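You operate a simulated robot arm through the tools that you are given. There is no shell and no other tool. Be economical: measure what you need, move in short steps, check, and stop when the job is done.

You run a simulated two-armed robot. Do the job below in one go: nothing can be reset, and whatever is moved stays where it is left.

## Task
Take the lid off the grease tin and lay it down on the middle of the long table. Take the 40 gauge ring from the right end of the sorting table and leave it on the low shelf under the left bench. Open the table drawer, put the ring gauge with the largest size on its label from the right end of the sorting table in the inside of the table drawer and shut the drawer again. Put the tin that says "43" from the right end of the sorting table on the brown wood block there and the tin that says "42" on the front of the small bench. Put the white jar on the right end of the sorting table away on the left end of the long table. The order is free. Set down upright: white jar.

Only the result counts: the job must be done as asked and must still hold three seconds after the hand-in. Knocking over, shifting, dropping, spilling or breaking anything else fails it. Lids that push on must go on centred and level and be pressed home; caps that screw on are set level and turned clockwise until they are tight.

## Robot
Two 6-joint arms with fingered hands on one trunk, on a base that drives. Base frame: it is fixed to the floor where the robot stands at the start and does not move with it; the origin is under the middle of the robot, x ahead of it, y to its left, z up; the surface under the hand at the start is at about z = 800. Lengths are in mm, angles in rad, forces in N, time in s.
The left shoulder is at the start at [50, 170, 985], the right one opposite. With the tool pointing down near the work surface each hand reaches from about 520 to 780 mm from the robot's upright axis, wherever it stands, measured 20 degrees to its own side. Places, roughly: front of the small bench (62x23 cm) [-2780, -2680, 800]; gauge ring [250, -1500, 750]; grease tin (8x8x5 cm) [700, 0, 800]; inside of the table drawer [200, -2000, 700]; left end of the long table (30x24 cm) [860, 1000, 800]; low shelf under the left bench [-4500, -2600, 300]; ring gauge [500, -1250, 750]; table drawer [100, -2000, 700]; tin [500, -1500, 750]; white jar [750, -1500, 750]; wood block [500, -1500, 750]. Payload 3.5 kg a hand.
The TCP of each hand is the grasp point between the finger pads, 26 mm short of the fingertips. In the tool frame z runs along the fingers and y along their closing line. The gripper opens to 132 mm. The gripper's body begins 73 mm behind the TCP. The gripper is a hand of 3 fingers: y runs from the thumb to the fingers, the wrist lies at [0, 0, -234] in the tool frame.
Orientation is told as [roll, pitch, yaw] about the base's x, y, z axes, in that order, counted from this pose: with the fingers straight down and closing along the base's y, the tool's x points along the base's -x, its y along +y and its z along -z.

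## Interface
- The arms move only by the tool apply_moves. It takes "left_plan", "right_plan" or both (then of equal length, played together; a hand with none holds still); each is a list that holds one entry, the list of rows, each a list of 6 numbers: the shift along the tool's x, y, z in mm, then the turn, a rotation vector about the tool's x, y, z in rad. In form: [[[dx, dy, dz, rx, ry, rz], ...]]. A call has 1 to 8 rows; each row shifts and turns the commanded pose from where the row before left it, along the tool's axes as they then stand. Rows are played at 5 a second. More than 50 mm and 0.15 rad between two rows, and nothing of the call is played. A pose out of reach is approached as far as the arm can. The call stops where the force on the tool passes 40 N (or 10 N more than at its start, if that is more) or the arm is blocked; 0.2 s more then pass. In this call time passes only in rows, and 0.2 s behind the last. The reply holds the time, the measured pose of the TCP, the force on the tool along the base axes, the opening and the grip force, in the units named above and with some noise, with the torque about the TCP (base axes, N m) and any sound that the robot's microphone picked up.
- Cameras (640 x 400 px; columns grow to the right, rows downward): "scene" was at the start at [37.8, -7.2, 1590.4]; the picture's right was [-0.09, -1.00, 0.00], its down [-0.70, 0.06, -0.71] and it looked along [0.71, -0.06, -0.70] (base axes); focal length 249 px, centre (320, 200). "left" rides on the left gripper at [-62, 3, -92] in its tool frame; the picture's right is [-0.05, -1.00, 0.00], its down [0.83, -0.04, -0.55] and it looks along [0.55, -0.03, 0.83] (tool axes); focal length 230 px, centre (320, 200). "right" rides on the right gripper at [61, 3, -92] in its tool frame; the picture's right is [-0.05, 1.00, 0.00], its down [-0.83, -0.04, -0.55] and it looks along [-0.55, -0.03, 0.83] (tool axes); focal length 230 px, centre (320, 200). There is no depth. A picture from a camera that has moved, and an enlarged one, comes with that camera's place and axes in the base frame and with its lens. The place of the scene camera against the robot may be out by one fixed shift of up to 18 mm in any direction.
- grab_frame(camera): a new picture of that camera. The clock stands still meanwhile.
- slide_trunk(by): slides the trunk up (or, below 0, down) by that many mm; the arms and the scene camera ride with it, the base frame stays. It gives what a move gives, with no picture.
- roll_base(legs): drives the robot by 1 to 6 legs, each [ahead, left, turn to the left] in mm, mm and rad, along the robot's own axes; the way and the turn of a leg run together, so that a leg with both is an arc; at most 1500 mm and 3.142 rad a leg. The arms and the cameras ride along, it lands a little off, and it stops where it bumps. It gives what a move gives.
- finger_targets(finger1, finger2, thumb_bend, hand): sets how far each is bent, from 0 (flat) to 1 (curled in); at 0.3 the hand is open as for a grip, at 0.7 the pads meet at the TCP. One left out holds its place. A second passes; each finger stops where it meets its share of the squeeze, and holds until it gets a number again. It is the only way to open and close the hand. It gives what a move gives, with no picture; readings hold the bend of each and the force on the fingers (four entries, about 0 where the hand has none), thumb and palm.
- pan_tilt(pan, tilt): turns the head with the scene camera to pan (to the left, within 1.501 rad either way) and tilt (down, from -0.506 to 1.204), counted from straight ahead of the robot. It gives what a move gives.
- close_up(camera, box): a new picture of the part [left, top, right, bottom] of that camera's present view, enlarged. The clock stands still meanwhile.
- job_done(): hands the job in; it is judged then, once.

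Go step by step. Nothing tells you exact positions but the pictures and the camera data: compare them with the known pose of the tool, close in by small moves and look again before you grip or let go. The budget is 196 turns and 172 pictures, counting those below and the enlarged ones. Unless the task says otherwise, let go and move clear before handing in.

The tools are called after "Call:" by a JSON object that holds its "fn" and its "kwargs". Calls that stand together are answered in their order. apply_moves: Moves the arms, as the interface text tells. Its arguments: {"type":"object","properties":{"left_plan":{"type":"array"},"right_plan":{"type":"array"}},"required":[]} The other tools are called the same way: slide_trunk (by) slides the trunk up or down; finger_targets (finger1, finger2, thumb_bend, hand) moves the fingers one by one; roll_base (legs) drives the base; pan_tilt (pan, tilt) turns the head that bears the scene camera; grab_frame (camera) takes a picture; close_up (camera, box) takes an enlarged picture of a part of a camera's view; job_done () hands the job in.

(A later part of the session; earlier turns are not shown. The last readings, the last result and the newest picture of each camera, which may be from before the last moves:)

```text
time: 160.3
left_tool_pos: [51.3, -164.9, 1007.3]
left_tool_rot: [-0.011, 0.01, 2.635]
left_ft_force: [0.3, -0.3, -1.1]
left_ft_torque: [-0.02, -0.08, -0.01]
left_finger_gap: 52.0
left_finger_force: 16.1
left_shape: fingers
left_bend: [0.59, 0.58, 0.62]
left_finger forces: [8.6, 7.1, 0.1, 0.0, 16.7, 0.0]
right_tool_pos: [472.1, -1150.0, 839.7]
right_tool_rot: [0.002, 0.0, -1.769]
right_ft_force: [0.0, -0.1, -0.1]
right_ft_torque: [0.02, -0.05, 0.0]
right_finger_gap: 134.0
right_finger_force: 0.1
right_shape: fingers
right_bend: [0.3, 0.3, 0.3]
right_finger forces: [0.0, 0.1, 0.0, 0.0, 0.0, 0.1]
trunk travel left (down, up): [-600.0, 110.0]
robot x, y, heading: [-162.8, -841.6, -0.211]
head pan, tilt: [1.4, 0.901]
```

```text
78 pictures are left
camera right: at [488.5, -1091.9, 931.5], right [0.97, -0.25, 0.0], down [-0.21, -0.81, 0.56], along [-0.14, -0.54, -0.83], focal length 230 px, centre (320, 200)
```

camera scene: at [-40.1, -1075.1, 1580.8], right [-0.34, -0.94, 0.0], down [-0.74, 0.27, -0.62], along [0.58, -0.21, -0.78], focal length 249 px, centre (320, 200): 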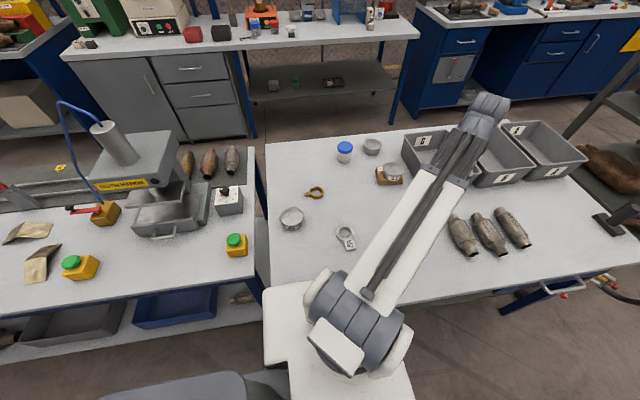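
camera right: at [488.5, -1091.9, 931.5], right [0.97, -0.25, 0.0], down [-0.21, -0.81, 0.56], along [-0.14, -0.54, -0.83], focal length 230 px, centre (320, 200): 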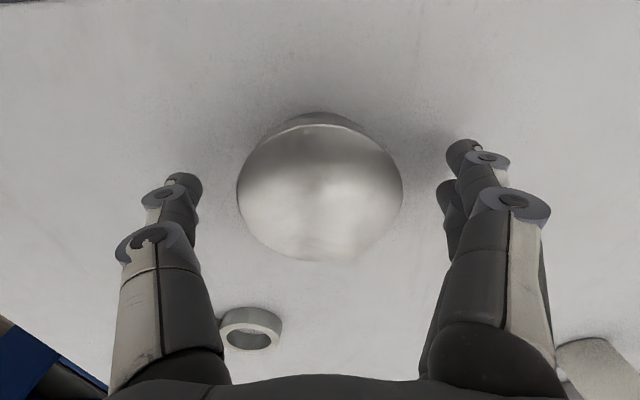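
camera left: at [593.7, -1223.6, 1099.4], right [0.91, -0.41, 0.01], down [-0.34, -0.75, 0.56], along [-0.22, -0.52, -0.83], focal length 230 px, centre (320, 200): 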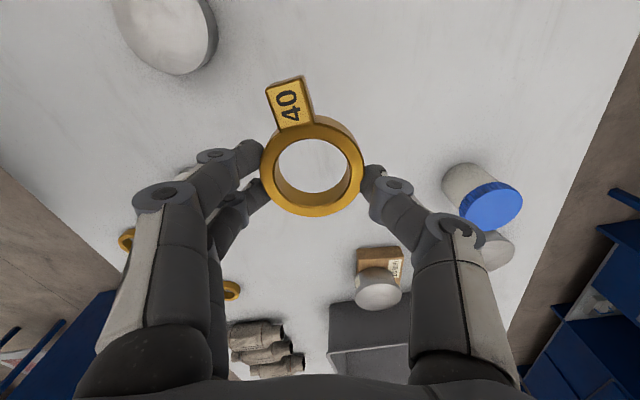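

Call:
{"fn": "apply_moves", "kwargs": {"right_plan": [[[4, 1, 9, 0, 0, 0]]]}}

Call:
{"fn": "finger_targets", "kwargs": {"hand": "right", "finger1": 0.7, "finger2": 0.7, "thumb_bend": 0.7}}

Call:
{"fn": "apply_moves", "kwargs": {"right_plan": [[[0, 0, -10, 0, 0, 0], [0, 0, -30, 0, 0, 0], [0, 0, -45, 0, 0, 0], [0, 0, -45, 0, 0, 0]]]}}

Call:
{"fn": "grab_frame", "kwargs": {"camera": "right"}}

```text
time: 160.7
left_tool_pos: [50.5, -163.8, 1007.8]
left_tool_rot: [-0.011, 0.011, 2.635]
left_ft_force: [0.2, 0.2, -1.5]
left_ft_torque: [-0.01, -0.01, -0.01]
left_finger_gap: 52.1
left_finger_force: 16.5
left_shape: fingers
left_bend: [0.59, 0.58, 0.62]
left_finger forces: [8.6, 7.1, 0.0, 0.1, 16.8, 0.0]
right_tool_pos: [474.1, -1146.6, 830.4]
right_tool_rot: [0.0, 0.001, -1.768]
right_ft_force: [-0.3, 0.2, 0.1]
right_ft_torque: [0.0, 0.02, -0.03]
right_finger_gap: 134.2
right_finger_force: 0.0
right_shape: fingers
right_bend: [0.3, 0.3, 0.3]
right_finger forces: [0.0, 0.0, 0.0, 0.0, 0.0, 0.1]
trunk travel left (down, up): [-600.0, 110.0]
robot x, y, heading: [-162.9, -845.0, -0.214]
head pan, tilt: [1.4, 0.901]
```

```text
time: 161.7
left_tool_pos: [49.9, -163.1, 1007.1]
left_tool_rot: [-0.011, 0.012, 2.634]
left_ft_force: [0.0, 0.4, -0.9]
left_ft_torque: [0.05, -0.03, -0.03]
left_finger_gap: 52.1
left_finger_force: 16.5
left_shape: fingers
left_bend: [0.59, 0.58, 0.62]
left_finger forces: [8.5, 7.1, 0.0, 0.0, 16.7, 0.0]
right_tool_pos: [474.2, -1146.0, 831.6]
right_tool_rot: [0.004, 0.0, -1.769]
right_ft_force: [-0.9, 1.4, 15.1]
right_ft_torque: [-0.09, -0.61, 0.05]
right_finger_gap: 61.4
right_finger_force: 31.7
right_shape: fingers
right_bend: [0.56, 0.51, 0.6]
right_finger forces: [17.3, 22.5, 0.1, 0.0, 24.2, 0.0]
trunk travel left (down, up): [-600.0, 110.0]
robot x, y, heading: [-164.5, -842.6, -0.213]
head pan, tilt: [1.4, 0.901]
heard: snap
```

```text
time: 162.7
left_tool_pos: [51.0, -163.7, 1007.0]
left_tool_rot: [-0.01, 0.011, 2.636]
left_ft_force: [1.0, -0.1, -1.8]
left_ft_torque: [-0.01, -0.02, -0.05]
left_finger_gap: 52.1
left_finger_force: 15.8
left_shape: fingers
left_bend: [0.59, 0.58, 0.62]
left_finger forces: [8.5, 7.2, 0.0, 0.1, 16.7, 0.0]
right_tool_pos: [475.0, -1147.3, 962.2]
right_tool_rot: [0.001, 0.0, -1.768]
right_ft_force: [0.2, 0.2, 0.6]
right_ft_torque: [0.0, 0.03, 0.02]
right_finger_gap: 61.3
right_finger_force: 23.2
right_shape: fingers
right_bend: [0.56, 0.51, 0.6]
right_finger forces: [10.2, 13.8, 0.0, 0.0, 23.3, 0.0]
trunk travel left (down, up): [-600.0, 110.0]
robot x, y, heading: [-165.8, -841.0, -0.212]
head pan, tilt: [1.4, 0.901]
```

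```text
77 pictures are left
camera right: at [490.0, -1089.4, 1054.3], right [0.97, -0.25, 0.0], down [-0.21, -0.81, 0.56], along [-0.14, -0.54, -0.83], focal length 230 px, centre (320, 200)
```

right: 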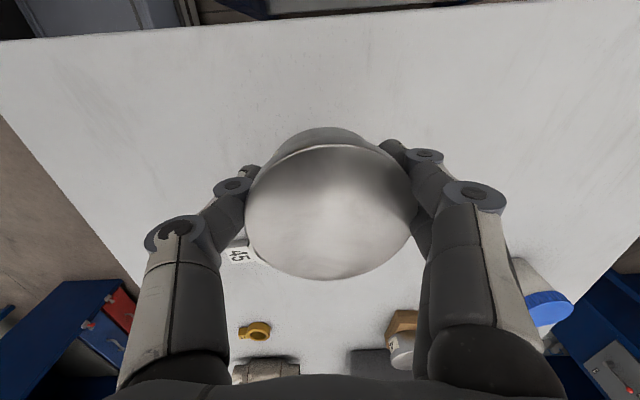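

Tin 42 is in the right hand and ring 40 in the left. I'll back off from the tables and swing the left arm to the front for driving.

Call:
{"fn": "roll_base", "kwargs": {"legs": [[-330, 0, 0], [0, -550, 0]]}}

Call:
{"fn": "apply_moves", "kwargs": {"left_plan": [[[46.4, -12.4, 0, 0, 0, 0.089], [46.4, -12.4, 0, 0, 0, 0.089], [46.4, -12.4, 0, 0, 0, 0.089], [46.4, -12.4, 0, 0, 0, 0.089], [46.4, -12.4, 0, 0, 0, 0.089], [46.4, -12.4, 0, 0, 0, 0.089], [46.4, -12.4, 0, 0, 0, 0.089], [46.4, -12.4, 0, 0, 0, 0.089]]]}}

Call:
{"fn": "apply_moves", "kwargs": {"left_plan": [[[46.4, -12.4, 0, 0, 0, 0.089], [46.4, -12.4, 0, 0, 0, 0.089], [46.4, -12.4, 0, 0, 0, 0.089], [46.4, -12.4, 0, 0, 0, 0.089], [46.4, -12.4, 0, 0, 0, 0.089], [46.4, -12.4, 0, 0, 0, 0.089], [46.4, -12.4, 0, 0, 0, 0.089]]]}}

Call:
{"fn": "pan_tilt", "kwargs": {"pan": -1.5, "tilt": 0.45}}

Call:
{"fn": "grab_frame", "kwargs": {"camera": "scene"}}

```text
time: 167.7
left_tool_pos: [-389.8, -646.3, 1006.8]
left_tool_rot: [-0.012, 0.01, 2.638]
left_ft_force: [0.0, 0.2, -1.4]
left_ft_torque: [0.0, -0.02, 0.03]
left_finger_gap: 52.3
left_finger_force: 16.2
left_shape: fingers
left_bend: [0.59, 0.58, 0.62]
left_finger forces: [8.6, 7.1, 0.0, 0.0, 16.8, 0.1]
right_tool_pos: [37.3, -1628.5, 961.5]
right_tool_rot: [0.002, 0.0, -1.767]
right_ft_force: [-0.2, -0.6, 0.3]
right_ft_torque: [0.0, -0.02, -0.02]
right_finger_gap: 61.3
right_finger_force: 23.8
right_shape: fingers
right_bend: [0.56, 0.51, 0.6]
right_finger forces: [10.2, 13.9, 0.0, 0.0, 23.3, 0.0]
trunk travel left (down, up): [-600.0, 110.0]
robot x, y, heading: [-607.8, -1322.6, -0.205]
head pan, tilt: [1.4, 0.901]
```

```text
time: 169.5
left_tool_pos: [-69.3, -845.1, 1011.4]
left_tool_rot: [-0.015, -0.003, 1.923]
left_ft_force: [-0.3, 0.4, -1.1]
left_ft_torque: [-0.02, 0.0, 0.01]
left_finger_gap: 52.0
left_finger_force: 16.2
left_shape: fingers
left_bend: [0.59, 0.58, 0.62]
left_finger forces: [8.6, 7.0, 0.0, 0.0, 16.6, 0.0]
right_tool_pos: [38.4, -1628.9, 961.6]
right_tool_rot: [0.001, 0.001, -1.766]
right_ft_force: [-0.8, 0.2, 0.6]
right_ft_torque: [0.06, 0.01, 0.0]
right_finger_gap: 61.1
right_finger_force: 24.1
right_shape: fingers
right_bend: [0.56, 0.51, 0.6]
right_finger forces: [10.3, 13.8, 0.0, 0.0, 23.4, 0.0]
trunk travel left (down, up): [-600.0, 110.0]
robot x, y, heading: [-602.2, -1326.6, -0.206]
head pan, tilt: [1.4, 0.901]
```

```text
time: 171.1
left_tool_pos: [43.2, -1156.1, 1009.8]
left_tool_rot: [-0.013, -0.011, 1.303]
left_ft_force: [-0.3, -0.4, -2.0]
left_ft_torque: [0.0, -0.02, 0.03]
left_finger_gap: 51.9
left_finger_force: 15.8
left_shape: fingers
left_bend: [0.59, 0.58, 0.62]
left_finger forces: [8.4, 7.0, 0.1, 0.1, 16.5, 0.0]
right_tool_pos: [38.8, -1628.1, 961.6]
right_tool_rot: [0.003, -0.001, -1.765]
right_ft_force: [-0.4, -0.2, -1.1]
right_ft_torque: [0.0, 0.0, 0.0]
right_finger_gap: 60.9
right_finger_force: 23.6
right_shape: fingers
right_bend: [0.56, 0.51, 0.6]
right_finger forces: [10.2, 13.8, 0.0, 0.0, 23.4, 0.1]
trunk travel left (down, up): [-600.0, 110.0]
robot x, y, heading: [-600.5, -1323.8, -0.212]
head pan, tilt: [1.4, 0.901]
```

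```text
time: 173.7
left_tool_pos: [43.3, -1155.1, 1009.8]
left_tool_rot: [-0.012, -0.009, 1.302]
left_ft_force: [0.1, -0.4, -1.6]
left_ft_torque: [-0.01, 0.0, -0.01]
left_finger_gap: 52.0
left_finger_force: 15.4
left_shape: fingers
left_bend: [0.59, 0.58, 0.62]
left_finger forces: [8.5, 7.1, 0.1, 0.1, 16.4, 0.1]
right_tool_pos: [37.6, -1627.4, 961.4]
right_tool_rot: [0.002, 0.0, -1.767]
right_ft_force: [-0.6, -0.6, -0.8]
right_ft_torque: [0.02, 0.01, -0.06]
right_finger_gap: 61.2
right_finger_force: 23.6
right_shape: fingers
right_bend: [0.56, 0.51, 0.6]
right_finger forces: [10.2, 13.8, 0.0, 0.1, 23.4, 0.0]
trunk travel left (down, up): [-600.0, 110.0]
robot x, y, heading: [-604.1, -1322.4, -0.205]
head pan, tilt: [-1.499, 0.45]
```

```text
76 pictures are left
camera scene: at [-657.2, -1405.8, 1619.1], right [-0.99, 0.14, 0.0], down [0.06, 0.43, -0.9], along [-0.12, -0.89, -0.44], focal length 249 px, centre (320, 200)
```

scene: 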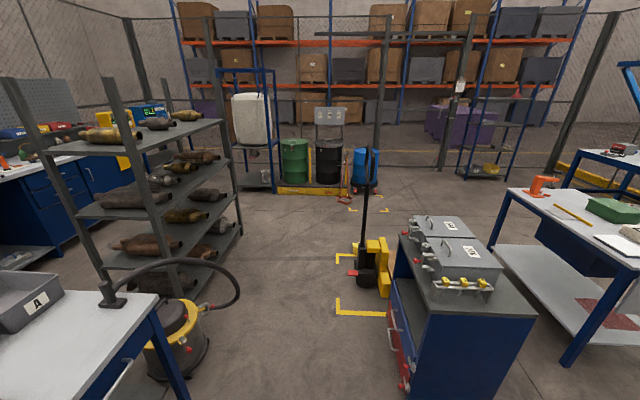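

The small bench is on the right beyond the blue cabinet. I'll shift sideways and turn to face down that aisle, then look.

Call:
{"fn": "roll_base", "kwargs": {"legs": [[0, -230, 0], [0, 0, -2.75]]}}

Call:
{"fn": "pan_tilt", "kwargs": {"pan": 0, "tilt": 0.45}}

Call:
{"fn": "grab_frame", "kwargs": {"camera": "scene"}}

```text
time: 181.9
left_tool_pos: [-1187.6, -1937.5, 1010.5]
left_tool_rot: [-0.012, -0.008, -1.461]
left_ft_force: [0.1, 0.4, -1.5]
left_ft_torque: [0.05, -0.01, -0.03]
left_finger_gap: 51.2
left_finger_force: 14.9
left_shape: fingers
left_bend: [0.59, 0.59, 0.63]
left_finger forces: [8.0, 6.1, 0.1, 0.1, 15.5, 0.0]
right_tool_pos: [-1357.5, -1498.4, 960.7]
right_tool_rot: [0.002, 0.0, 1.754]
right_ft_force: [0.1, -0.6, -1.1]
right_ft_torque: [-0.01, -0.02, 0.01]
right_finger_gap: 60.4
right_finger_force: 20.7
right_shape: fingers
right_bend: [0.56, 0.51, 0.61]
right_finger forces: [9.7, 12.2, 0.0, 0.0, 20.6, 0.0]
trunk travel left (down, up): [-600.0, 110.0]
robot x, y, heading: [-648.2, -1547.0, -2.968]
head pan, tilt: [-1.499, 0.45]
```

```text
time: 183.5
left_tool_pos: [-1186.4, -1939.2, 1010.0]
left_tool_rot: [-0.013, -0.009, -1.46]
left_ft_force: [-0.5, 0.4, -1.6]
left_ft_torque: [0.02, 0.02, 0.05]
left_finger_gap: 51.1
left_finger_force: 15.4
left_shape: fingers
left_bend: [0.59, 0.59, 0.63]
left_finger forces: [8.0, 6.1, 0.1, 0.0, 15.6, 0.0]
right_tool_pos: [-1355.4, -1497.6, 961.1]
right_tool_rot: [0.002, 0.0, 1.755]
right_ft_force: [0.0, -0.3, -0.8]
right_ft_torque: [-0.02, -0.02, -0.02]
right_finger_gap: 60.4
right_finger_force: 21.0
right_shape: fingers
right_bend: [0.56, 0.51, 0.61]
right_finger forces: [9.7, 12.1, 0.0, 0.0, 20.7, 0.1]
trunk travel left (down, up): [-600.0, 110.0]
robot x, y, heading: [-649.2, -1544.5, -2.971]
head pan, tilt: [0.0, 0.45]
```

```text
75 pictures are left
camera scene: at [-704.1, -1554.6, 1619.1], right [-0.17, 0.99, 0.0], down [0.43, 0.07, -0.9], along [-0.89, -0.15, -0.44], focal length 249 px, centre (320, 200)
```

scene: 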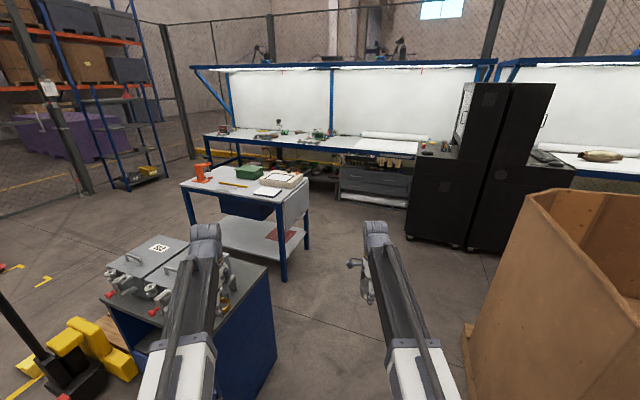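

I see the small bench (orange clamp, green box, clipboard) left of centre and, behind it, a long bench with a shelf. I'll zoom in.

Call:
{"fn": "close_up", "kwargs": {"camera": "scene", "box": [160, 100, 448, 280]}}

```text
2.22 times, centred on (304, 190) of scene
camera zoom: at [-704.1, -1554.6, 1619.1], right [-0.17, 0.99, 0.0], down [0.43, 0.07, -0.9], along [-0.89, -0.15, -0.44], focal length 553 px, centre (356, 222)
```

zoom: 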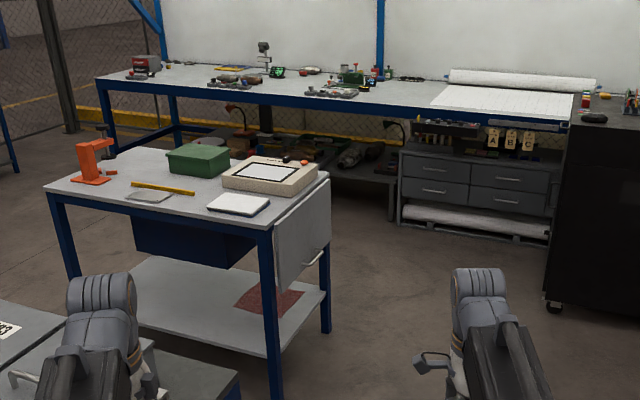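

I judge the small bench's front to be its far side, towards the long left bench. I'll drive past the cardboard bin along the aisle and turn to look at the bench from its right end.

Call:
{"fn": "roll_base", "kwargs": {"legs": [[0, 0, -0.17], [1450, 0, 0], [700, 0, 0]]}}

Call:
{"fn": "pan_tilt", "kwargs": {"pan": 1.2, "tilt": 0.6}}

Call:
{"fn": "grab_frame", "kwargs": {"camera": "scene"}}

```text
time: 194.8
left_tool_pos: [-3398.4, -1843.9, 1009.8]
left_tool_rot: [-0.012, -0.009, -1.633]
left_ft_force: [-0.5, -0.4, -1.4]
left_ft_torque: [0.04, 0.0, -0.02]
left_finger_gap: 51.1
left_finger_force: 14.9
left_shape: fingers
left_bend: [0.59, 0.59, 0.63]
left_finger forces: [8.1, 6.2, 0.1, 0.0, 15.7, 0.0]
right_tool_pos: [-3491.5, -1381.3, 961.2]
right_tool_rot: [0.002, -0.001, 1.584]
right_ft_force: [-0.1, 0.0, -0.9]
right_ft_torque: [-0.02, -0.01, 0.01]
right_finger_gap: 60.1
right_finger_force: 20.7
right_shape: fingers
right_bend: [0.56, 0.51, 0.61]
right_finger forces: [9.6, 12.2, 0.0, 0.1, 20.5, 0.0]
trunk travel left (down, up): [-600.0, 110.0]
robot x, y, heading: [-2800.7, -1548.8, 3.137]
head pan, tilt: [0.0, 0.45]
```

```text
time: 196.2
left_tool_pos: [-3398.8, -1843.3, 1009.8]
left_tool_rot: [-0.013, -0.009, -1.631]
left_ft_force: [0.1, 1.2, -2.3]
left_ft_torque: [0.03, 0.01, 0.0]
left_finger_gap: 51.3
left_finger_force: 15.2
left_shape: fingers
left_bend: [0.59, 0.59, 0.63]
left_finger forces: [8.0, 6.2, 0.1, 0.0, 15.5, 0.0]
right_tool_pos: [-3491.2, -1381.0, 962.0]
right_tool_rot: [0.001, 0.001, 1.583]
right_ft_force: [0.1, 0.1, -0.7]
right_ft_torque: [-0.03, 0.02, -0.01]
right_finger_gap: 60.4
right_finger_force: 21.2
right_shape: fingers
right_bend: [0.56, 0.51, 0.61]
right_finger forces: [9.6, 12.1, 0.0, 0.0, 20.5, 0.1]
trunk travel left (down, up): [-600.0, 110.0]
robot x, y, heading: [-2804.5, -1547.3, 3.141]
head pan, tilt: [1.201, 0.6]
```

```text
73 pictures are left
camera scene: at [-2798.1, -1630.6, 1605.6], right [-0.93, 0.36, 0.0], down [0.21, 0.53, -0.83], along [-0.3, -0.77, -0.56], focal length 249 px, centre (320, 200)
```

scene: 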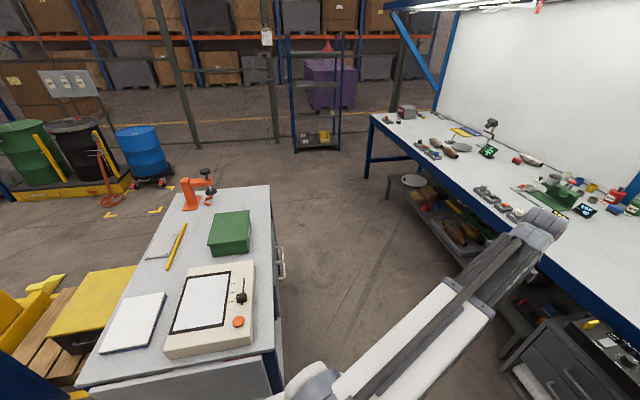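

The drawer handle on the far side confirms that it is the front. There's a free spot on that strip beyond the green box, near [-2855, -2860]. I'll drive around into the aisle between the two benches and face the small bench.

Call:
{"fn": "roll_base", "kwargs": {"legs": [[550, 0, 0], [0, 0, 1.4], [1000, 0, 0]]}}

Call:
{"fn": "pan_tilt", "kwargs": {"pan": 0.9, "tilt": 0.7}}

Call:
{"fn": "grab_frame", "kwargs": {"camera": "scene"}}

Call:
{"fn": "pan_tilt", "kwargs": {"pan": -1.2, "tilt": 0.8}}

Call:
{"fn": "grab_frame", "kwargs": {"camera": "scene"}}

```text
time: 207.5
left_tool_pos: [-3397.8, -3165.6, 1010.5]
left_tool_rot: [-0.012, -0.01, -0.282]
left_ft_force: [-0.3, 0.5, -1.8]
left_ft_torque: [0.02, -0.02, 0.0]
left_finger_gap: 50.9
left_finger_force: 14.8
left_shape: fingers
left_bend: [0.59, 0.59, 0.63]
left_finger forces: [7.9, 6.0, 0.0, 0.1, 15.2, 0.0]
right_tool_pos: [-3869.7, -3155.3, 962.6]
right_tool_rot: [0.003, 0.0, 2.934]
right_ft_force: [0.0, -0.2, -1.1]
right_ft_torque: [-0.01, -0.01, 0.0]
right_finger_gap: 59.9
right_finger_force: 20.6
right_shape: fingers
right_bend: [0.56, 0.51, 0.61]
right_finger forces: [9.6, 11.7, 0.1, 0.0, 19.9, 0.1]
trunk travel left (down, up): [-600.0, 110.0]
robot x, y, heading: [-3559.7, -2518.2, -1.797]
head pan, tilt: [1.201, 0.6]
```

```text
time: 208.3
left_tool_pos: [-3398.5, -3165.0, 1009.7]
left_tool_rot: [-0.013, -0.009, -0.28]
left_ft_force: [-0.6, 0.1, -0.7]
left_ft_torque: [0.0, 0.0, 0.03]
left_finger_gap: 50.7
left_finger_force: 14.3
left_shape: fingers
left_bend: [0.59, 0.59, 0.63]
left_finger forces: [7.9, 6.0, 0.0, 0.0, 15.3, 0.1]
right_tool_pos: [-3869.5, -3153.5, 962.1]
right_tool_rot: [0.003, 0.001, 2.936]
right_ft_force: [-0.5, -0.4, -1.3]
right_ft_torque: [-0.02, -0.05, 0.01]
right_finger_gap: 59.7
right_finger_force: 20.2
right_shape: fingers
right_bend: [0.56, 0.51, 0.61]
right_finger forces: [9.6, 11.6, 0.0, 0.0, 19.8, 0.0]
trunk travel left (down, up): [-600.0, 110.0]
robot x, y, heading: [-3559.0, -2519.4, -1.792]
head pan, tilt: [0.901, 0.7]
```

```text
72 pictures are left
camera scene: at [-3497.8, -2545.2, 1597.0], right [-0.78, -0.63, 0.0], down [-0.41, 0.5, -0.77], along [0.48, -0.59, -0.64], focal length 249 px, centre (320, 200)
```

scene: 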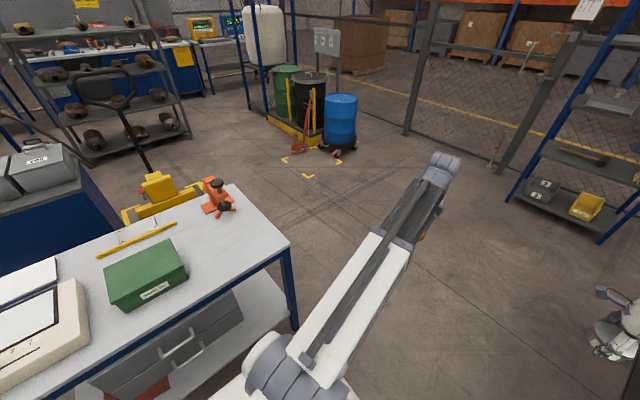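

```text
time: 210.3
left_tool_pos: [-3399.0, -3165.0, 1010.6]
left_tool_rot: [-0.011, -0.011, -0.279]
left_ft_force: [0.5, 0.2, -0.7]
left_ft_torque: [-0.01, 0.03, -0.03]
left_finger_gap: 50.6
left_finger_force: 14.7
left_shape: fingers
left_bend: [0.59, 0.59, 0.63]
left_finger forces: [7.8, 6.0, 0.0, 0.0, 15.2, 0.1]
right_tool_pos: [-3870.6, -3154.0, 962.1]
right_tool_rot: [0.002, -0.001, 2.934]
right_ft_force: [0.5, 0.0, 0.0]
right_ft_torque: [0.01, 0.01, 0.04]
right_finger_gap: 59.8
right_finger_force: 20.5
right_shape: fingers
right_bend: [0.56, 0.51, 0.61]
right_finger forces: [9.5, 11.6, 0.1, 0.1, 19.8, 0.0]
trunk travel left (down, up): [-600.0, 110.0]
robot x, y, heading: [-3553.8, -2519.1, -1.793]
head pan, tilt: [-1.201, 0.799]
```

```text
71 pictures are left
camera scene: at [-3631.0, -2491.2, 1588.7], right [-0.15, 0.99, 0.0], down [0.71, 0.11, -0.7], along [-0.69, -0.1, -0.72], focal length 249 px, centre (320, 200)
```

scene: 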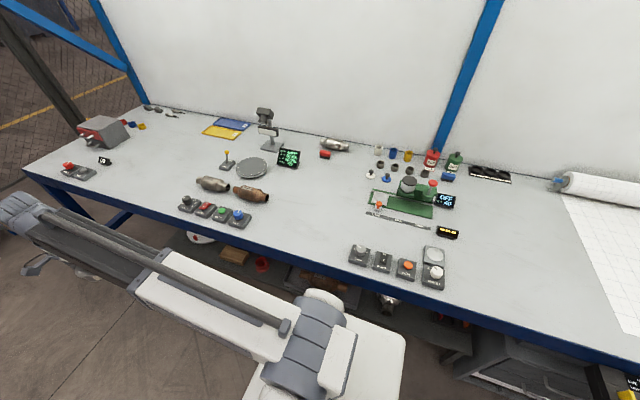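

There is ample free space by the front corner, near [-2850, -2820]. I'll shift a bit towards the small bench and turn to face it.

Call:
{"fn": "roll_base", "kwargs": {"legs": [[0, 80, 0], [0, 0, 1.6]]}}

Call:
{"fn": "pan_tilt", "kwargs": {"pan": -0.2, "tilt": 0.85}}

Call:
{"fn": "grab_frame", "kwargs": {"camera": "scene"}}

Call:
{"fn": "grab_frame", "kwargs": {"camera": "right"}}

```text
time: 215.2
left_tool_pos: [-2833.5, -2372.1, 1010.4]
left_tool_rot: [-0.014, -0.009, 1.296]
left_ft_force: [0.5, 0.1, -1.0]
left_ft_torque: [-0.03, -0.04, 0.02]
left_finger_gap: 50.3
left_finger_force: 14.3
left_shape: fingers
left_bend: [0.59, 0.59, 0.63]
left_finger forces: [7.9, 5.8, 0.1, 0.0, 14.9, 0.1]
right_tool_pos: [-2840.5, -2844.2, 961.3]
right_tool_rot: [0.002, 0.0, -1.772]
right_ft_force: [0.1, -0.2, 0.3]
right_ft_torque: [0.01, 0.03, -0.01]
right_finger_gap: 59.0
right_finger_force: 20.0
right_shape: fingers
right_bend: [0.56, 0.51, 0.61]
right_finger forces: [9.5, 11.4, 0.1, 0.0, 19.2, 0.0]
trunk travel left (down, up): [-600.0, 110.0]
robot x, y, heading: [-3480.8, -2532.6, -0.21]
head pan, tilt: [-1.201, 0.799]
```

```text
time: 216.4
left_tool_pos: [-2833.0, -2372.5, 1010.1]
left_tool_rot: [-0.013, -0.008, 1.297]
left_ft_force: [-0.3, -0.2, -1.9]
left_ft_torque: [-0.04, 0.03, -0.02]
left_finger_gap: 50.2
left_finger_force: 14.0
left_shape: fingers
left_bend: [0.59, 0.59, 0.63]
left_finger forces: [7.8, 5.8, 0.0, 0.0, 15.0, 0.1]
right_tool_pos: [-2841.4, -2844.3, 962.0]
right_tool_rot: [0.003, 0.0, -1.772]
right_ft_force: [0.1, -0.5, -1.2]
right_ft_torque: [0.02, 0.01, 0.02]
right_finger_gap: 59.2
right_finger_force: 20.1
right_shape: fingers
right_bend: [0.56, 0.51, 0.61]
right_finger forces: [9.6, 11.5, 0.1, 0.0, 19.2, 0.1]
trunk travel left (down, up): [-600.0, 110.0]
robot x, y, heading: [-3475.1, -2534.8, -0.217]
head pan, tilt: [-0.201, 0.85]
```

```text
70 pictures are left
camera scene: at [-3450.3, -2558.3, 1584.7], right [-0.4, -0.91, 0.0], down [-0.69, 0.3, -0.66], along [0.6, -0.27, -0.75], focal length 249 px, centre (320, 200)
```

scene: 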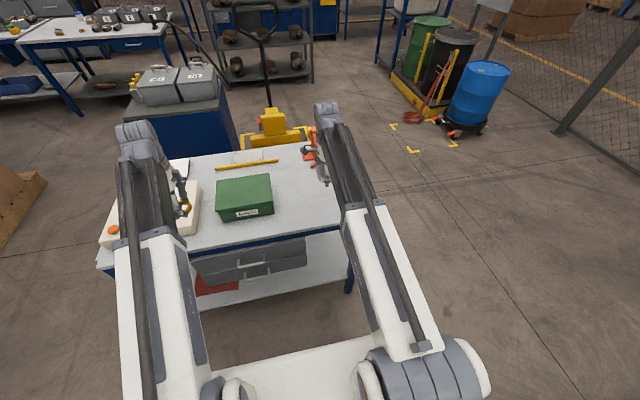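

```text
69 pictures are left
camera right: at [-2825.9, -2785.9, 1053.7], right [0.97, -0.25, 0.0], down [-0.21, -0.8, 0.56], along [-0.14, -0.54, -0.83], focal length 230 px, centre (320, 200)
```

right: 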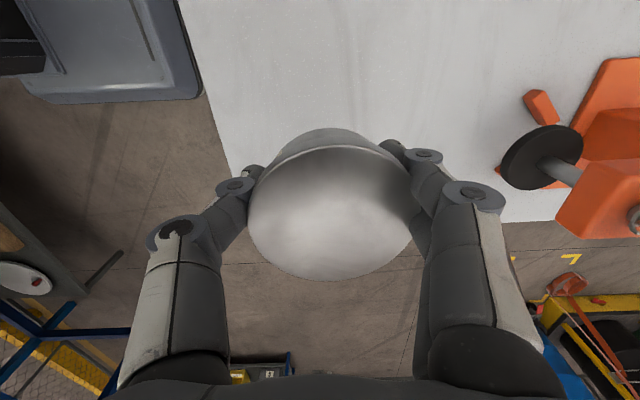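

The tin hangs over the free front corner, clear of the clamp. I'll shift slightly inward and lower it.

Call:
{"fn": "apply_moves", "kwargs": {"right_plan": [[[25, 0, 30, 0, 0, 0], [0, 0, 40, 0, 0, 0], [0, 0, 30, 0, 0, 0]]]}}

Call:
{"fn": "grab_frame", "kwargs": {"camera": "right"}}

```text
time: 217.2
left_tool_pos: [-2833.1, -2372.5, 1010.0]
left_tool_rot: [-0.011, -0.009, 1.298]
left_ft_force: [1.1, -0.1, -1.8]
left_ft_torque: [-0.05, 0.01, 0.01]
left_finger_gap: 50.4
left_finger_force: 13.7
left_shape: fingers
left_bend: [0.59, 0.59, 0.63]
left_finger forces: [7.8, 5.8, 0.0, 0.0, 14.9, 0.1]
right_tool_pos: [-2836.4, -2820.9, 859.1]
right_tool_rot: [0.001, 0.001, -1.771]
right_ft_force: [-0.2, 0.1, -0.3]
right_ft_torque: [-0.01, -0.03, 0.0]
right_finger_gap: 59.4
right_finger_force: 20.1
right_shape: fingers
right_bend: [0.56, 0.51, 0.61]
right_finger forces: [9.6, 11.6, 0.0, 0.1, 19.3, 0.0]
trunk travel left (down, up): [-600.0, 110.0]
robot x, y, heading: [-3476.3, -2534.6, -0.215]
head pan, tilt: [-0.201, 0.85]
```

```text
68 pictures are left
camera right: at [-2821.1, -2761.5, 951.5], right [0.97, -0.25, 0.0], down [-0.21, -0.8, 0.56], along [-0.14, -0.54, -0.83], focal length 230 px, centre (320, 200)
```

right: 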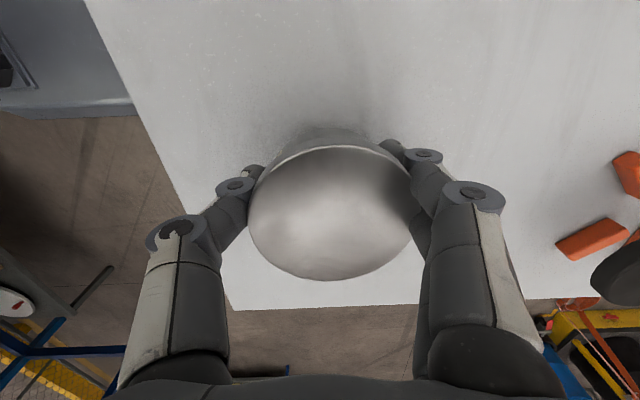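

Call:
{"fn": "apply_moves", "kwargs": {"right_plan": [[[0, 0, 8, 0, 0, 0], [0, 0, 6, 0, 0, 0], [0, 0, 5, 0, 0, 0], [0, 0, 4, 0, 0, 0], [0, 0, 3, 0, 0, 0]]]}}

```text
time: 218.4
left_tool_pos: [-2833.3, -2371.7, 1009.1]
left_tool_rot: [-0.013, -0.009, 1.297]
left_ft_force: [-0.4, -0.5, -1.9]
left_ft_torque: [-0.05, 0.01, 0.02]
left_finger_gap: 50.5
left_finger_force: 14.3
left_shape: fingers
left_bend: [0.59, 0.59, 0.63]
left_finger forces: [7.9, 5.9, 0.1, 0.1, 14.8, 0.0]
right_tool_pos: [-2835.7, -2819.1, 834.0]
right_tool_rot: [0.003, 0.001, -1.774]
right_ft_force: [0.0, 0.0, -0.2]
right_ft_torque: [0.0, -0.01, 0.0]
right_finger_gap: 59.1
right_finger_force: 20.5
right_shape: fingers
right_bend: [0.56, 0.51, 0.61]
right_finger forces: [9.4, 11.5, 0.0, 0.0, 19.2, 0.1]
trunk travel left (down, up): [-600.0, 110.0]
robot x, y, heading: [-3480.3, -2531.5, -0.218]
head pan, tilt: [-0.201, 0.85]
```

Call:
{"fn": "apply_moves", "kwargs": {"right_plan": [[[0, 0, 3, 0, 0, 0], [0, 0, 3, 0, 0, 0], [0, 0, 3, 0, 0, 0], [0, 0, 3, 0, 0, 0]]]}}

```text
time: 219.4
left_tool_pos: [-2834.5, -2372.1, 1011.2]
left_tool_rot: [-0.014, -0.007, 1.296]
left_ft_force: [0.1, -0.2, -1.8]
left_ft_torque: [-0.01, 0.01, -0.03]
left_finger_gap: 50.4
left_finger_force: 13.9
left_shape: fingers
left_bend: [0.59, 0.59, 0.63]
left_finger forces: [7.7, 5.8, 0.1, 0.1, 14.9, 0.0]
right_tool_pos: [-2835.8, -2820.9, 832.2]
right_tool_rot: [0.01, -0.002, -1.772]
right_ft_force: [-3.0, 0.6, 20.2]
right_ft_torque: [0.02, 0.1, 0.03]
right_finger_gap: 58.6
right_finger_force: 31.3
right_shape: fingers
right_bend: [0.58, 0.53, 0.62]
right_finger forces: [13.9, 17.8, 0.1, 0.1, 30.7, 0.0]
trunk travel left (down, up): [-600.0, 110.0]
robot x, y, heading: [-3481.4, -2537.2, -0.216]
head pan, tilt: [-0.201, 0.85]
stopped in row 4 (right hand): the force on the tool passed its limit at 44 N (the readings are from after the stop); the commanded pose is now the measured one
```

The tin is down on the bench. I'll ease off, open and lift away.

Call:
{"fn": "apply_moves", "kwargs": {"right_plan": [[[0, 0, -3, 0, 0, 0]]]}}

Call:
{"fn": "finger_targets", "kwargs": {"hand": "right", "finger1": 0.3, "finger2": 0.3, "thumb_bend": 0.3}}

Call:
{"fn": "apply_moves", "kwargs": {"right_plan": [[[0, 0, -30, 0, 0, 0], [0, 0, -45, 0, 0, 0], [0, 0, -45, 0, 0, 0], [0, 0, -45, 0, 0, 0]]]}}

Call:
{"fn": "grab_frame", "kwargs": {"camera": "right"}}

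```text
time: 219.8
left_tool_pos: [-2835.1, -2370.0, 1009.9]
left_tool_rot: [-0.013, -0.01, 1.297]
left_ft_force: [0.5, 0.0, -2.6]
left_ft_torque: [-0.02, 0.0, 0.03]
left_finger_gap: 50.4
left_finger_force: 14.7
left_shape: fingers
left_bend: [0.59, 0.59, 0.63]
left_finger forces: [7.8, 5.8, 0.0, 0.0, 15.0, 0.0]
right_tool_pos: [-2835.3, -2820.6, 831.6]
right_tool_rot: [0.007, -0.001, -1.772]
right_ft_force: [-3.2, 1.9, 9.7]
right_ft_torque: [-0.06, -0.33, 0.05]
right_finger_gap: 58.6
right_finger_force: 26.7
right_shape: fingers
right_bend: [0.58, 0.52, 0.62]
right_finger forces: [13.1, 19.1, 0.1, 0.0, 21.1, 0.0]
trunk travel left (down, up): [-600.0, 110.0]
robot x, y, heading: [-3480.2, -2532.9, -0.21]
head pan, tilt: [-0.201, 0.85]
```

```text
time: 220.8
left_tool_pos: [-2831.8, -2372.4, 1010.0]
left_tool_rot: [-0.013, -0.01, 1.296]
left_ft_force: [0.6, -1.1, -0.6]
left_ft_torque: [-0.02, -0.01, 0.0]
left_finger_gap: 50.3
left_finger_force: 14.6
left_shape: fingers
left_bend: [0.59, 0.59, 0.63]
left_finger forces: [7.9, 5.8, 0.0, 0.1, 14.9, 0.0]
right_tool_pos: [-2834.9, -2820.7, 831.4]
right_tool_rot: [0.006, 0.001, -1.774]
right_ft_force: [-0.4, -0.1, 0.3]
right_ft_torque: [0.01, 0.02, 0.01]
right_finger_gap: 133.9
right_finger_force: 0.1
right_shape: fingers
right_bend: [0.3, 0.3, 0.3]
right_finger forces: [0.0, 0.0, 0.0, 0.0, 0.0, 0.0]
trunk travel left (down, up): [-600.0, 110.0]
robot x, y, heading: [-3480.9, -2535.6, -0.214]
head pan, tilt: [-0.201, 0.85]
heard: snap
```

```text
time: 221.8
left_tool_pos: [-2833.3, -2371.9, 1009.7]
left_tool_rot: [-0.013, -0.009, 1.296]
left_ft_force: [0.3, 0.7, -2.2]
left_ft_torque: [0.0, 0.03, 0.01]
left_finger_gap: 50.5
left_finger_force: 14.3
left_shape: fingers
left_bend: [0.59, 0.59, 0.63]
left_finger forces: [7.8, 5.9, 0.0, 0.0, 14.9, 0.0]
right_tool_pos: [-2835.8, -2816.6, 996.0]
right_tool_rot: [0.007, 0.001, -1.772]
right_ft_force: [-0.2, 0.6, -0.8]
right_ft_torque: [-0.01, 0.01, -0.01]
right_finger_gap: 134.3
right_finger_force: 0.1
right_shape: fingers
right_bend: [0.3, 0.3, 0.3]
right_finger forces: [0.1, 0.1, 0.0, 0.0, 0.0, 0.0]
trunk travel left (down, up): [-600.0, 110.0]
robot x, y, heading: [-3478.0, -2538.3, -0.212]
head pan, tilt: [-0.201, 0.85]
```

```text
67 pictures are left
camera right: at [-2821.1, -2757.7, 1088.9], right [0.97, -0.25, 0.01], down [-0.21, -0.8, 0.56], along [-0.13, -0.54, -0.83], focal length 230 px, centre (320, 200)
```

right: 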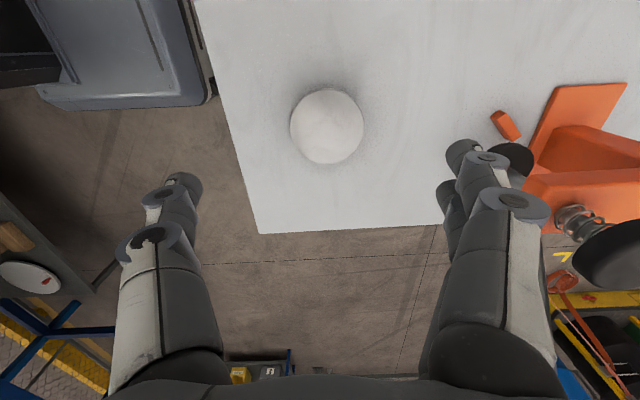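

Tin 42 stands free on the front corner. Now I'll turn around to the left bench to look at its low shelf.

Call:
{"fn": "roll_base", "kwargs": {"legs": [[0, 0, 1.58], [0, 0, 1.58]]}}

Call:
{"fn": "pan_tilt", "kwargs": {"pan": 0.0, "tilt": 0.9}}

Call:
{"fn": "slide_trunk", "kwargs": {"by": -150}}

Call:
{"fn": "grab_frame", "kwargs": {"camera": "scene"}}

```text
time: 229.9
left_tool_pos: [-4123.8, -2701.9, 1011.2]
left_tool_rot: [-0.012, -0.008, -1.837]
left_ft_force: [-0.4, -0.4, -1.7]
left_ft_torque: [0.08, 0.02, -0.02]
left_finger_gap: 49.7
left_finger_force: 13.3
left_shape: fingers
left_bend: [0.59, 0.6, 0.63]
left_finger forces: [7.4, 5.6, 0.0, 0.0, 14.3, 0.0]
right_tool_pos: [-4124.9, -2257.9, 995.7]
right_tool_rot: [0.008, 0.0, 1.376]
right_ft_force: [0.1, 0.5, 0.9]
right_ft_torque: [0.02, 0.03, -0.01]
right_finger_gap: 134.3
right_finger_force: 0.0
right_shape: fingers
right_bend: [0.3, 0.3, 0.3]
right_finger forces: [0.1, 0.1, 0.0, 0.0, 0.0, 0.0]
trunk travel left (down, up): [-600.0, 110.0]
robot x, y, heading: [-3481.3, -2537.9, 2.935]
head pan, tilt: [-0.201, 0.85]
```

```text
time: 230.6
left_tool_pos: [-4122.7, -2701.9, 1010.4]
left_tool_rot: [-0.012, -0.008, -1.838]
left_ft_force: [0.1, 0.4, -0.7]
left_ft_torque: [0.03, -0.03, -0.01]
left_finger_gap: 49.6
left_finger_force: 13.9
left_shape: fingers
left_bend: [0.59, 0.6, 0.63]
left_finger forces: [7.5, 5.6, 0.1, 0.0, 14.2, 0.0]
right_tool_pos: [-4124.3, -2258.6, 996.6]
right_tool_rot: [0.009, -0.002, 1.375]
right_ft_force: [-0.5, -0.1, 0.3]
right_ft_torque: [0.0, -0.03, -0.01]
right_finger_gap: 134.1
right_finger_force: 0.0
right_shape: fingers
right_bend: [0.3, 0.3, 0.3]
right_finger forces: [0.1, 0.0, 0.1, 0.0, 0.1, 0.1]
trunk travel left (down, up): [-600.0, 110.0]
robot x, y, heading: [-3478.9, -2534.9, 2.933]
head pan, tilt: [0.0, 0.901]
```

```text
time: 232.3
left_tool_pos: [-4123.4, -2702.5, 861.6]
left_tool_rot: [-0.016, -0.008, -1.839]
left_ft_force: [0.2, 0.5, -0.6]
left_ft_torque: [-0.01, 0.02, 0.02]
left_finger_gap: 49.5
left_finger_force: 14.5
left_shape: fingers
left_bend: [0.59, 0.6, 0.63]
left_finger forces: [7.4, 5.5, 0.0, 0.1, 14.1, 0.0]
right_tool_pos: [-4126.4, -2257.9, 853.5]
right_tool_rot: [0.017, -0.002, 1.374]
right_ft_force: [-3.3, 1.5, 16.6]
right_ft_torque: [-0.21, -1.17, 0.01]
right_finger_gap: 137.5
right_finger_force: 8.1
right_shape: fingers
right_bend: [0.3, 0.3, 0.29]
right_finger forces: [0.1, 0.0, 0.0, 0.1, 16.2, 0.0]
trunk travel left (down, up): [-451.0, 259.0]
robot x, y, heading: [-3479.9, -2534.7, 2.934]
head pan, tilt: [0.0, 0.901]
stopped: the force on the tool passed its limit at 46 N (the readings are from after the stop); the commanded pose is now the measured one
```

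```text
66 pictures are left
camera scene: at [-3517.6, -2528.3, 1432.0], right [0.21, 0.98, 0.0], down [0.77, -0.16, -0.62], along [-0.61, 0.13, -0.78], focal length 249 px, centre (320, 200)
```

scene: 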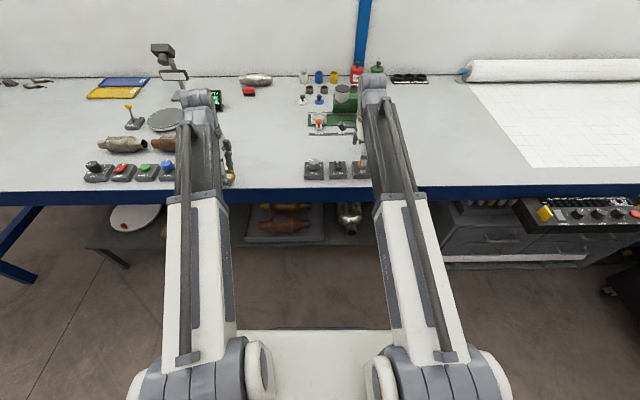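

My right hand was above the bench and the thumb touched something there. I'll raise the trunk at once and check.

Call:
{"fn": "slide_trunk", "kwargs": {"by": 150}}

Call:
{"fn": "grab_frame", "kwargs": {"camera": "right"}}

Call:
{"fn": "grab_frame", "kwargs": {"camera": "left"}}

```text
time: 234.0
left_tool_pos: [-4124.5, -2701.7, 1010.6]
left_tool_rot: [-0.012, -0.007, -1.837]
left_ft_force: [0.2, -0.4, -1.0]
left_ft_torque: [0.04, -0.02, 0.01]
left_finger_gap: 49.8
left_finger_force: 13.9
left_shape: fingers
left_bend: [0.59, 0.6, 0.63]
left_finger forces: [7.6, 5.5, 0.0, 0.0, 14.3, 0.0]
right_tool_pos: [-4127.6, -2257.3, 1002.6]
right_tool_rot: [0.015, -0.001, 1.377]
right_ft_force: [0.3, 0.7, -0.2]
right_ft_torque: [0.0, -0.02, 0.02]
right_finger_gap: 135.0
right_finger_force: 0.0
right_shape: fingers
right_bend: [0.3, 0.3, 0.3]
right_finger forces: [0.0, 0.1, 0.1, 0.0, 0.0, 0.1]
trunk travel left (down, up): [-601.0, 109.0]
robot x, y, heading: [-3479.1, -2538.4, 2.939]
head pan, tilt: [0.0, 0.901]
```

```text
65 pictures are left
camera right: at [-4140.4, -2318.6, 1094.3], right [-0.97, 0.24, 0.02], down [0.21, 0.8, 0.56], along [0.12, 0.54, -0.83], focal length 230 px, centre (320, 200)
```

right: 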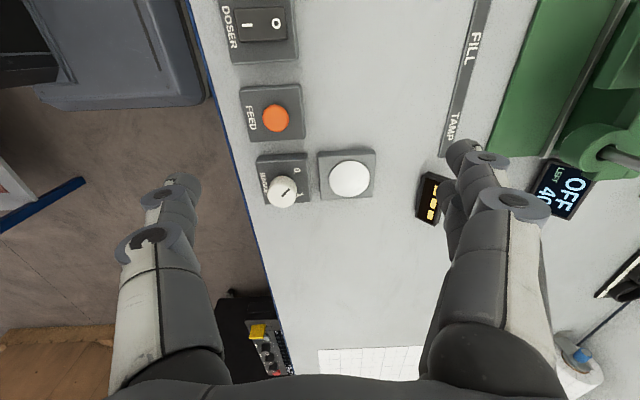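

```text
64 pictures are left
camera left: at [-4135.7, -2761.9, 1104.0], right [-0.98, 0.21, 0.01], down [0.19, 0.82, 0.55], along [0.11, 0.54, -0.84], focal length 230 px, centre (320, 200)
```

left: 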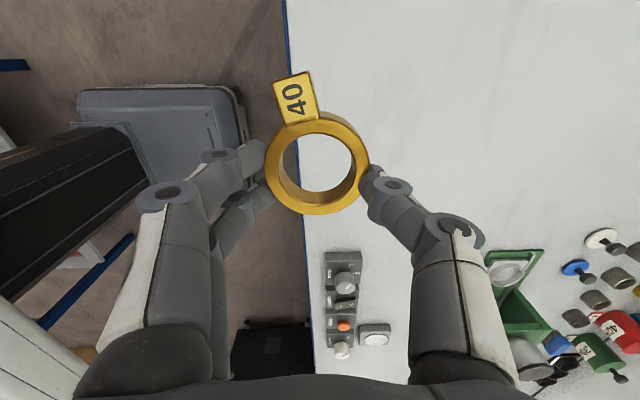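

The thumb came down on the FEED button area, and everything still looks in place. I'll now fold the right hand back, retract both hands, back off to clear the bench edge, and only then lower the trunk.

Call:
{"fn": "finger_targets", "kwargs": {"hand": "right", "finger1": 0.7, "finger2": 0.7, "thumb_bend": 0.7}}

Call:
{"fn": "apply_moves", "kwargs": {"left_plan": [[[0, 13, 0, 0, 0, 0], [0, 13, 0, 0, 0, 0], [0, 14, 0, 0, 0, 0], [0, 0, 0, 0, 0, 0]]], "right_plan": [[[0, -40, 0, 0, 0, 0], [0, -40, 0, 0, 0, 0], [0, -40, 0, 0, 0, 0], [0, -30, 0, 0, 0, 0]]]}}

Call:
{"fn": "roll_base", "kwargs": {"legs": [[-100, 0, 0]]}}

Call:
{"fn": "grab_frame", "kwargs": {"camera": "scene"}}

```text
time: 235.0
left_tool_pos: [-4125.5, -2701.0, 1011.6]
left_tool_rot: [-0.011, -0.008, -1.839]
left_ft_force: [0.9, 0.4, -2.0]
left_ft_torque: [0.0, 0.02, -0.01]
left_finger_gap: 49.4
left_finger_force: 13.8
left_shape: fingers
left_bend: [0.59, 0.6, 0.63]
left_finger forces: [7.4, 5.5, 0.0, 0.0, 14.3, 0.1]
right_tool_pos: [-4126.7, -2258.7, 1002.3]
right_tool_rot: [0.014, -0.001, 1.373]
right_ft_force: [0.9, -0.8, 0.8]
right_ft_torque: [0.0, 0.01, -0.02]
right_finger_gap: 6.2
right_finger_force: 0.1
right_shape: fingers
right_bend: [0.7, 0.7, 0.7]
right_finger forces: [0.0, 0.0, 0.0, 0.0, 0.0, 0.0]
trunk travel left (down, up): [-601.0, 109.0]
robot x, y, heading: [-3481.0, -2532.3, 2.934]
head pan, tilt: [0.0, 0.901]
```

```text
time: 236.0
left_tool_pos: [-4084.9, -2711.4, 1012.9]
left_tool_rot: [-0.016, -0.009, -1.837]
left_ft_force: [-0.7, -0.1, -0.6]
left_ft_torque: [-0.01, 0.02, 0.01]
left_finger_gap: 49.3
left_finger_force: 13.9
left_shape: fingers
left_bend: [0.59, 0.6, 0.63]
left_finger forces: [7.6, 5.5, 0.0, 0.0, 14.3, 0.0]
right_tool_pos: [-3979.4, -2288.8, 1000.8]
right_tool_rot: [0.017, -0.002, 1.376]
right_ft_force: [0.0, 0.4, 0.0]
right_ft_torque: [0.05, -0.01, 0.01]
right_finger_gap: 6.1
right_finger_force: 0.0
right_shape: fingers
right_bend: [0.7, 0.7, 0.7]
right_finger forces: [0.0, 0.0, 0.1, 0.0, 0.0, 0.0]
trunk travel left (down, up): [-601.0, 109.0]
robot x, y, heading: [-3480.9, -2533.4, 2.93]
head pan, tilt: [0.0, 0.901]
```

```text
time: 237.2
left_tool_pos: [-3986.4, -2731.3, 1012.0]
left_tool_rot: [-0.013, -0.009, -1.841]
left_ft_force: [-0.2, 0.0, -1.4]
left_ft_torque: [0.02, -0.02, 0.01]
left_finger_gap: 49.5
left_finger_force: 14.1
left_shape: fingers
left_bend: [0.59, 0.6, 0.63]
left_finger forces: [7.6, 5.6, 0.0, 0.0, 14.4, 0.0]
right_tool_pos: [-3879.2, -2307.2, 1000.5]
right_tool_rot: [0.017, -0.001, 1.373]
right_ft_force: [0.2, -0.6, -0.5]
right_ft_torque: [0.05, 0.02, 0.03]
right_finger_gap: 6.2
right_finger_force: 0.0
right_shape: fingers
right_bend: [0.7, 0.7, 0.7]
right_finger forces: [0.0, 0.1, 0.0, 0.0, 0.0, 0.1]
trunk travel left (down, up): [-601.0, 109.0]
robot x, y, heading: [-3380.0, -2554.9, 2.932]
head pan, tilt: [0.0, 0.901]
```

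```text
63 pictures are left
camera scene: at [-3417.9, -2549.0, 1582.0], right [0.21, 0.98, 0.0], down [0.77, -0.16, -0.62], along [-0.61, 0.13, -0.78], focal length 249 px, centre (320, 200)
```

scene: 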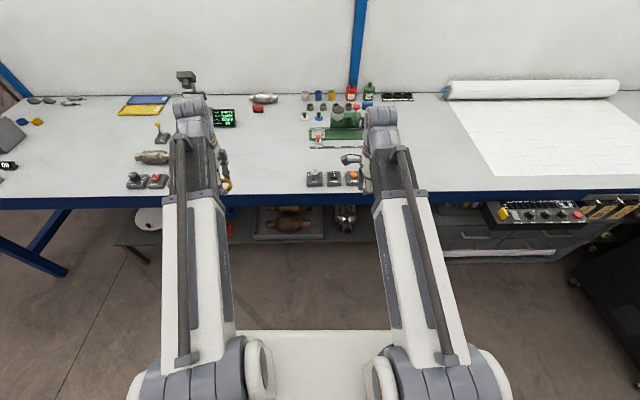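

Both hands should now be in front of the edge. I'll confirm with the hand cameras.

Call:
{"fn": "grab_frame", "kwargs": {"camera": "left"}}

Call:
{"fn": "grab_frame", "kwargs": {"camera": "right"}}

```text
62 pictures are left
camera left: at [-3997.4, -2791.6, 1104.4], right [-0.98, 0.22, 0.01], down [0.19, 0.81, 0.55], along [0.11, 0.54, -0.84], focal length 230 px, centre (320, 200)
```

left: 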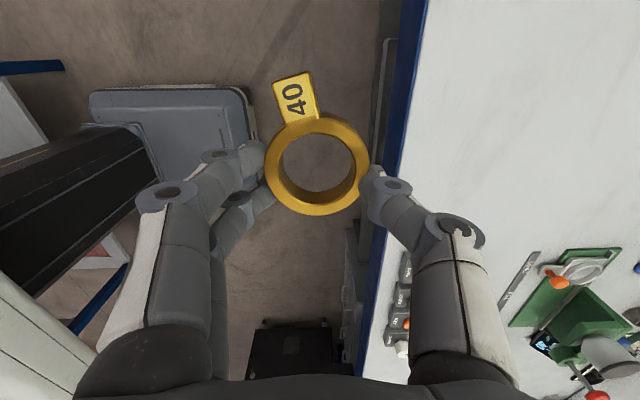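

```text
61 pictures are left
camera right: at [-3893.3, -2368.5, 1092.9], right [-0.97, 0.25, 0.02], down [0.21, 0.8, 0.56], along [0.12, 0.54, -0.83], focal length 230 px, centre (320, 200)
```

right: 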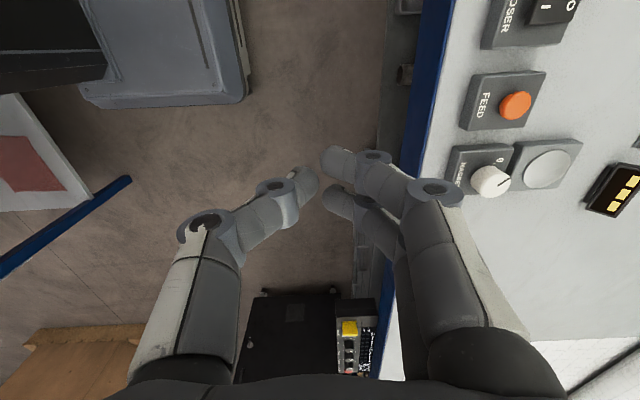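

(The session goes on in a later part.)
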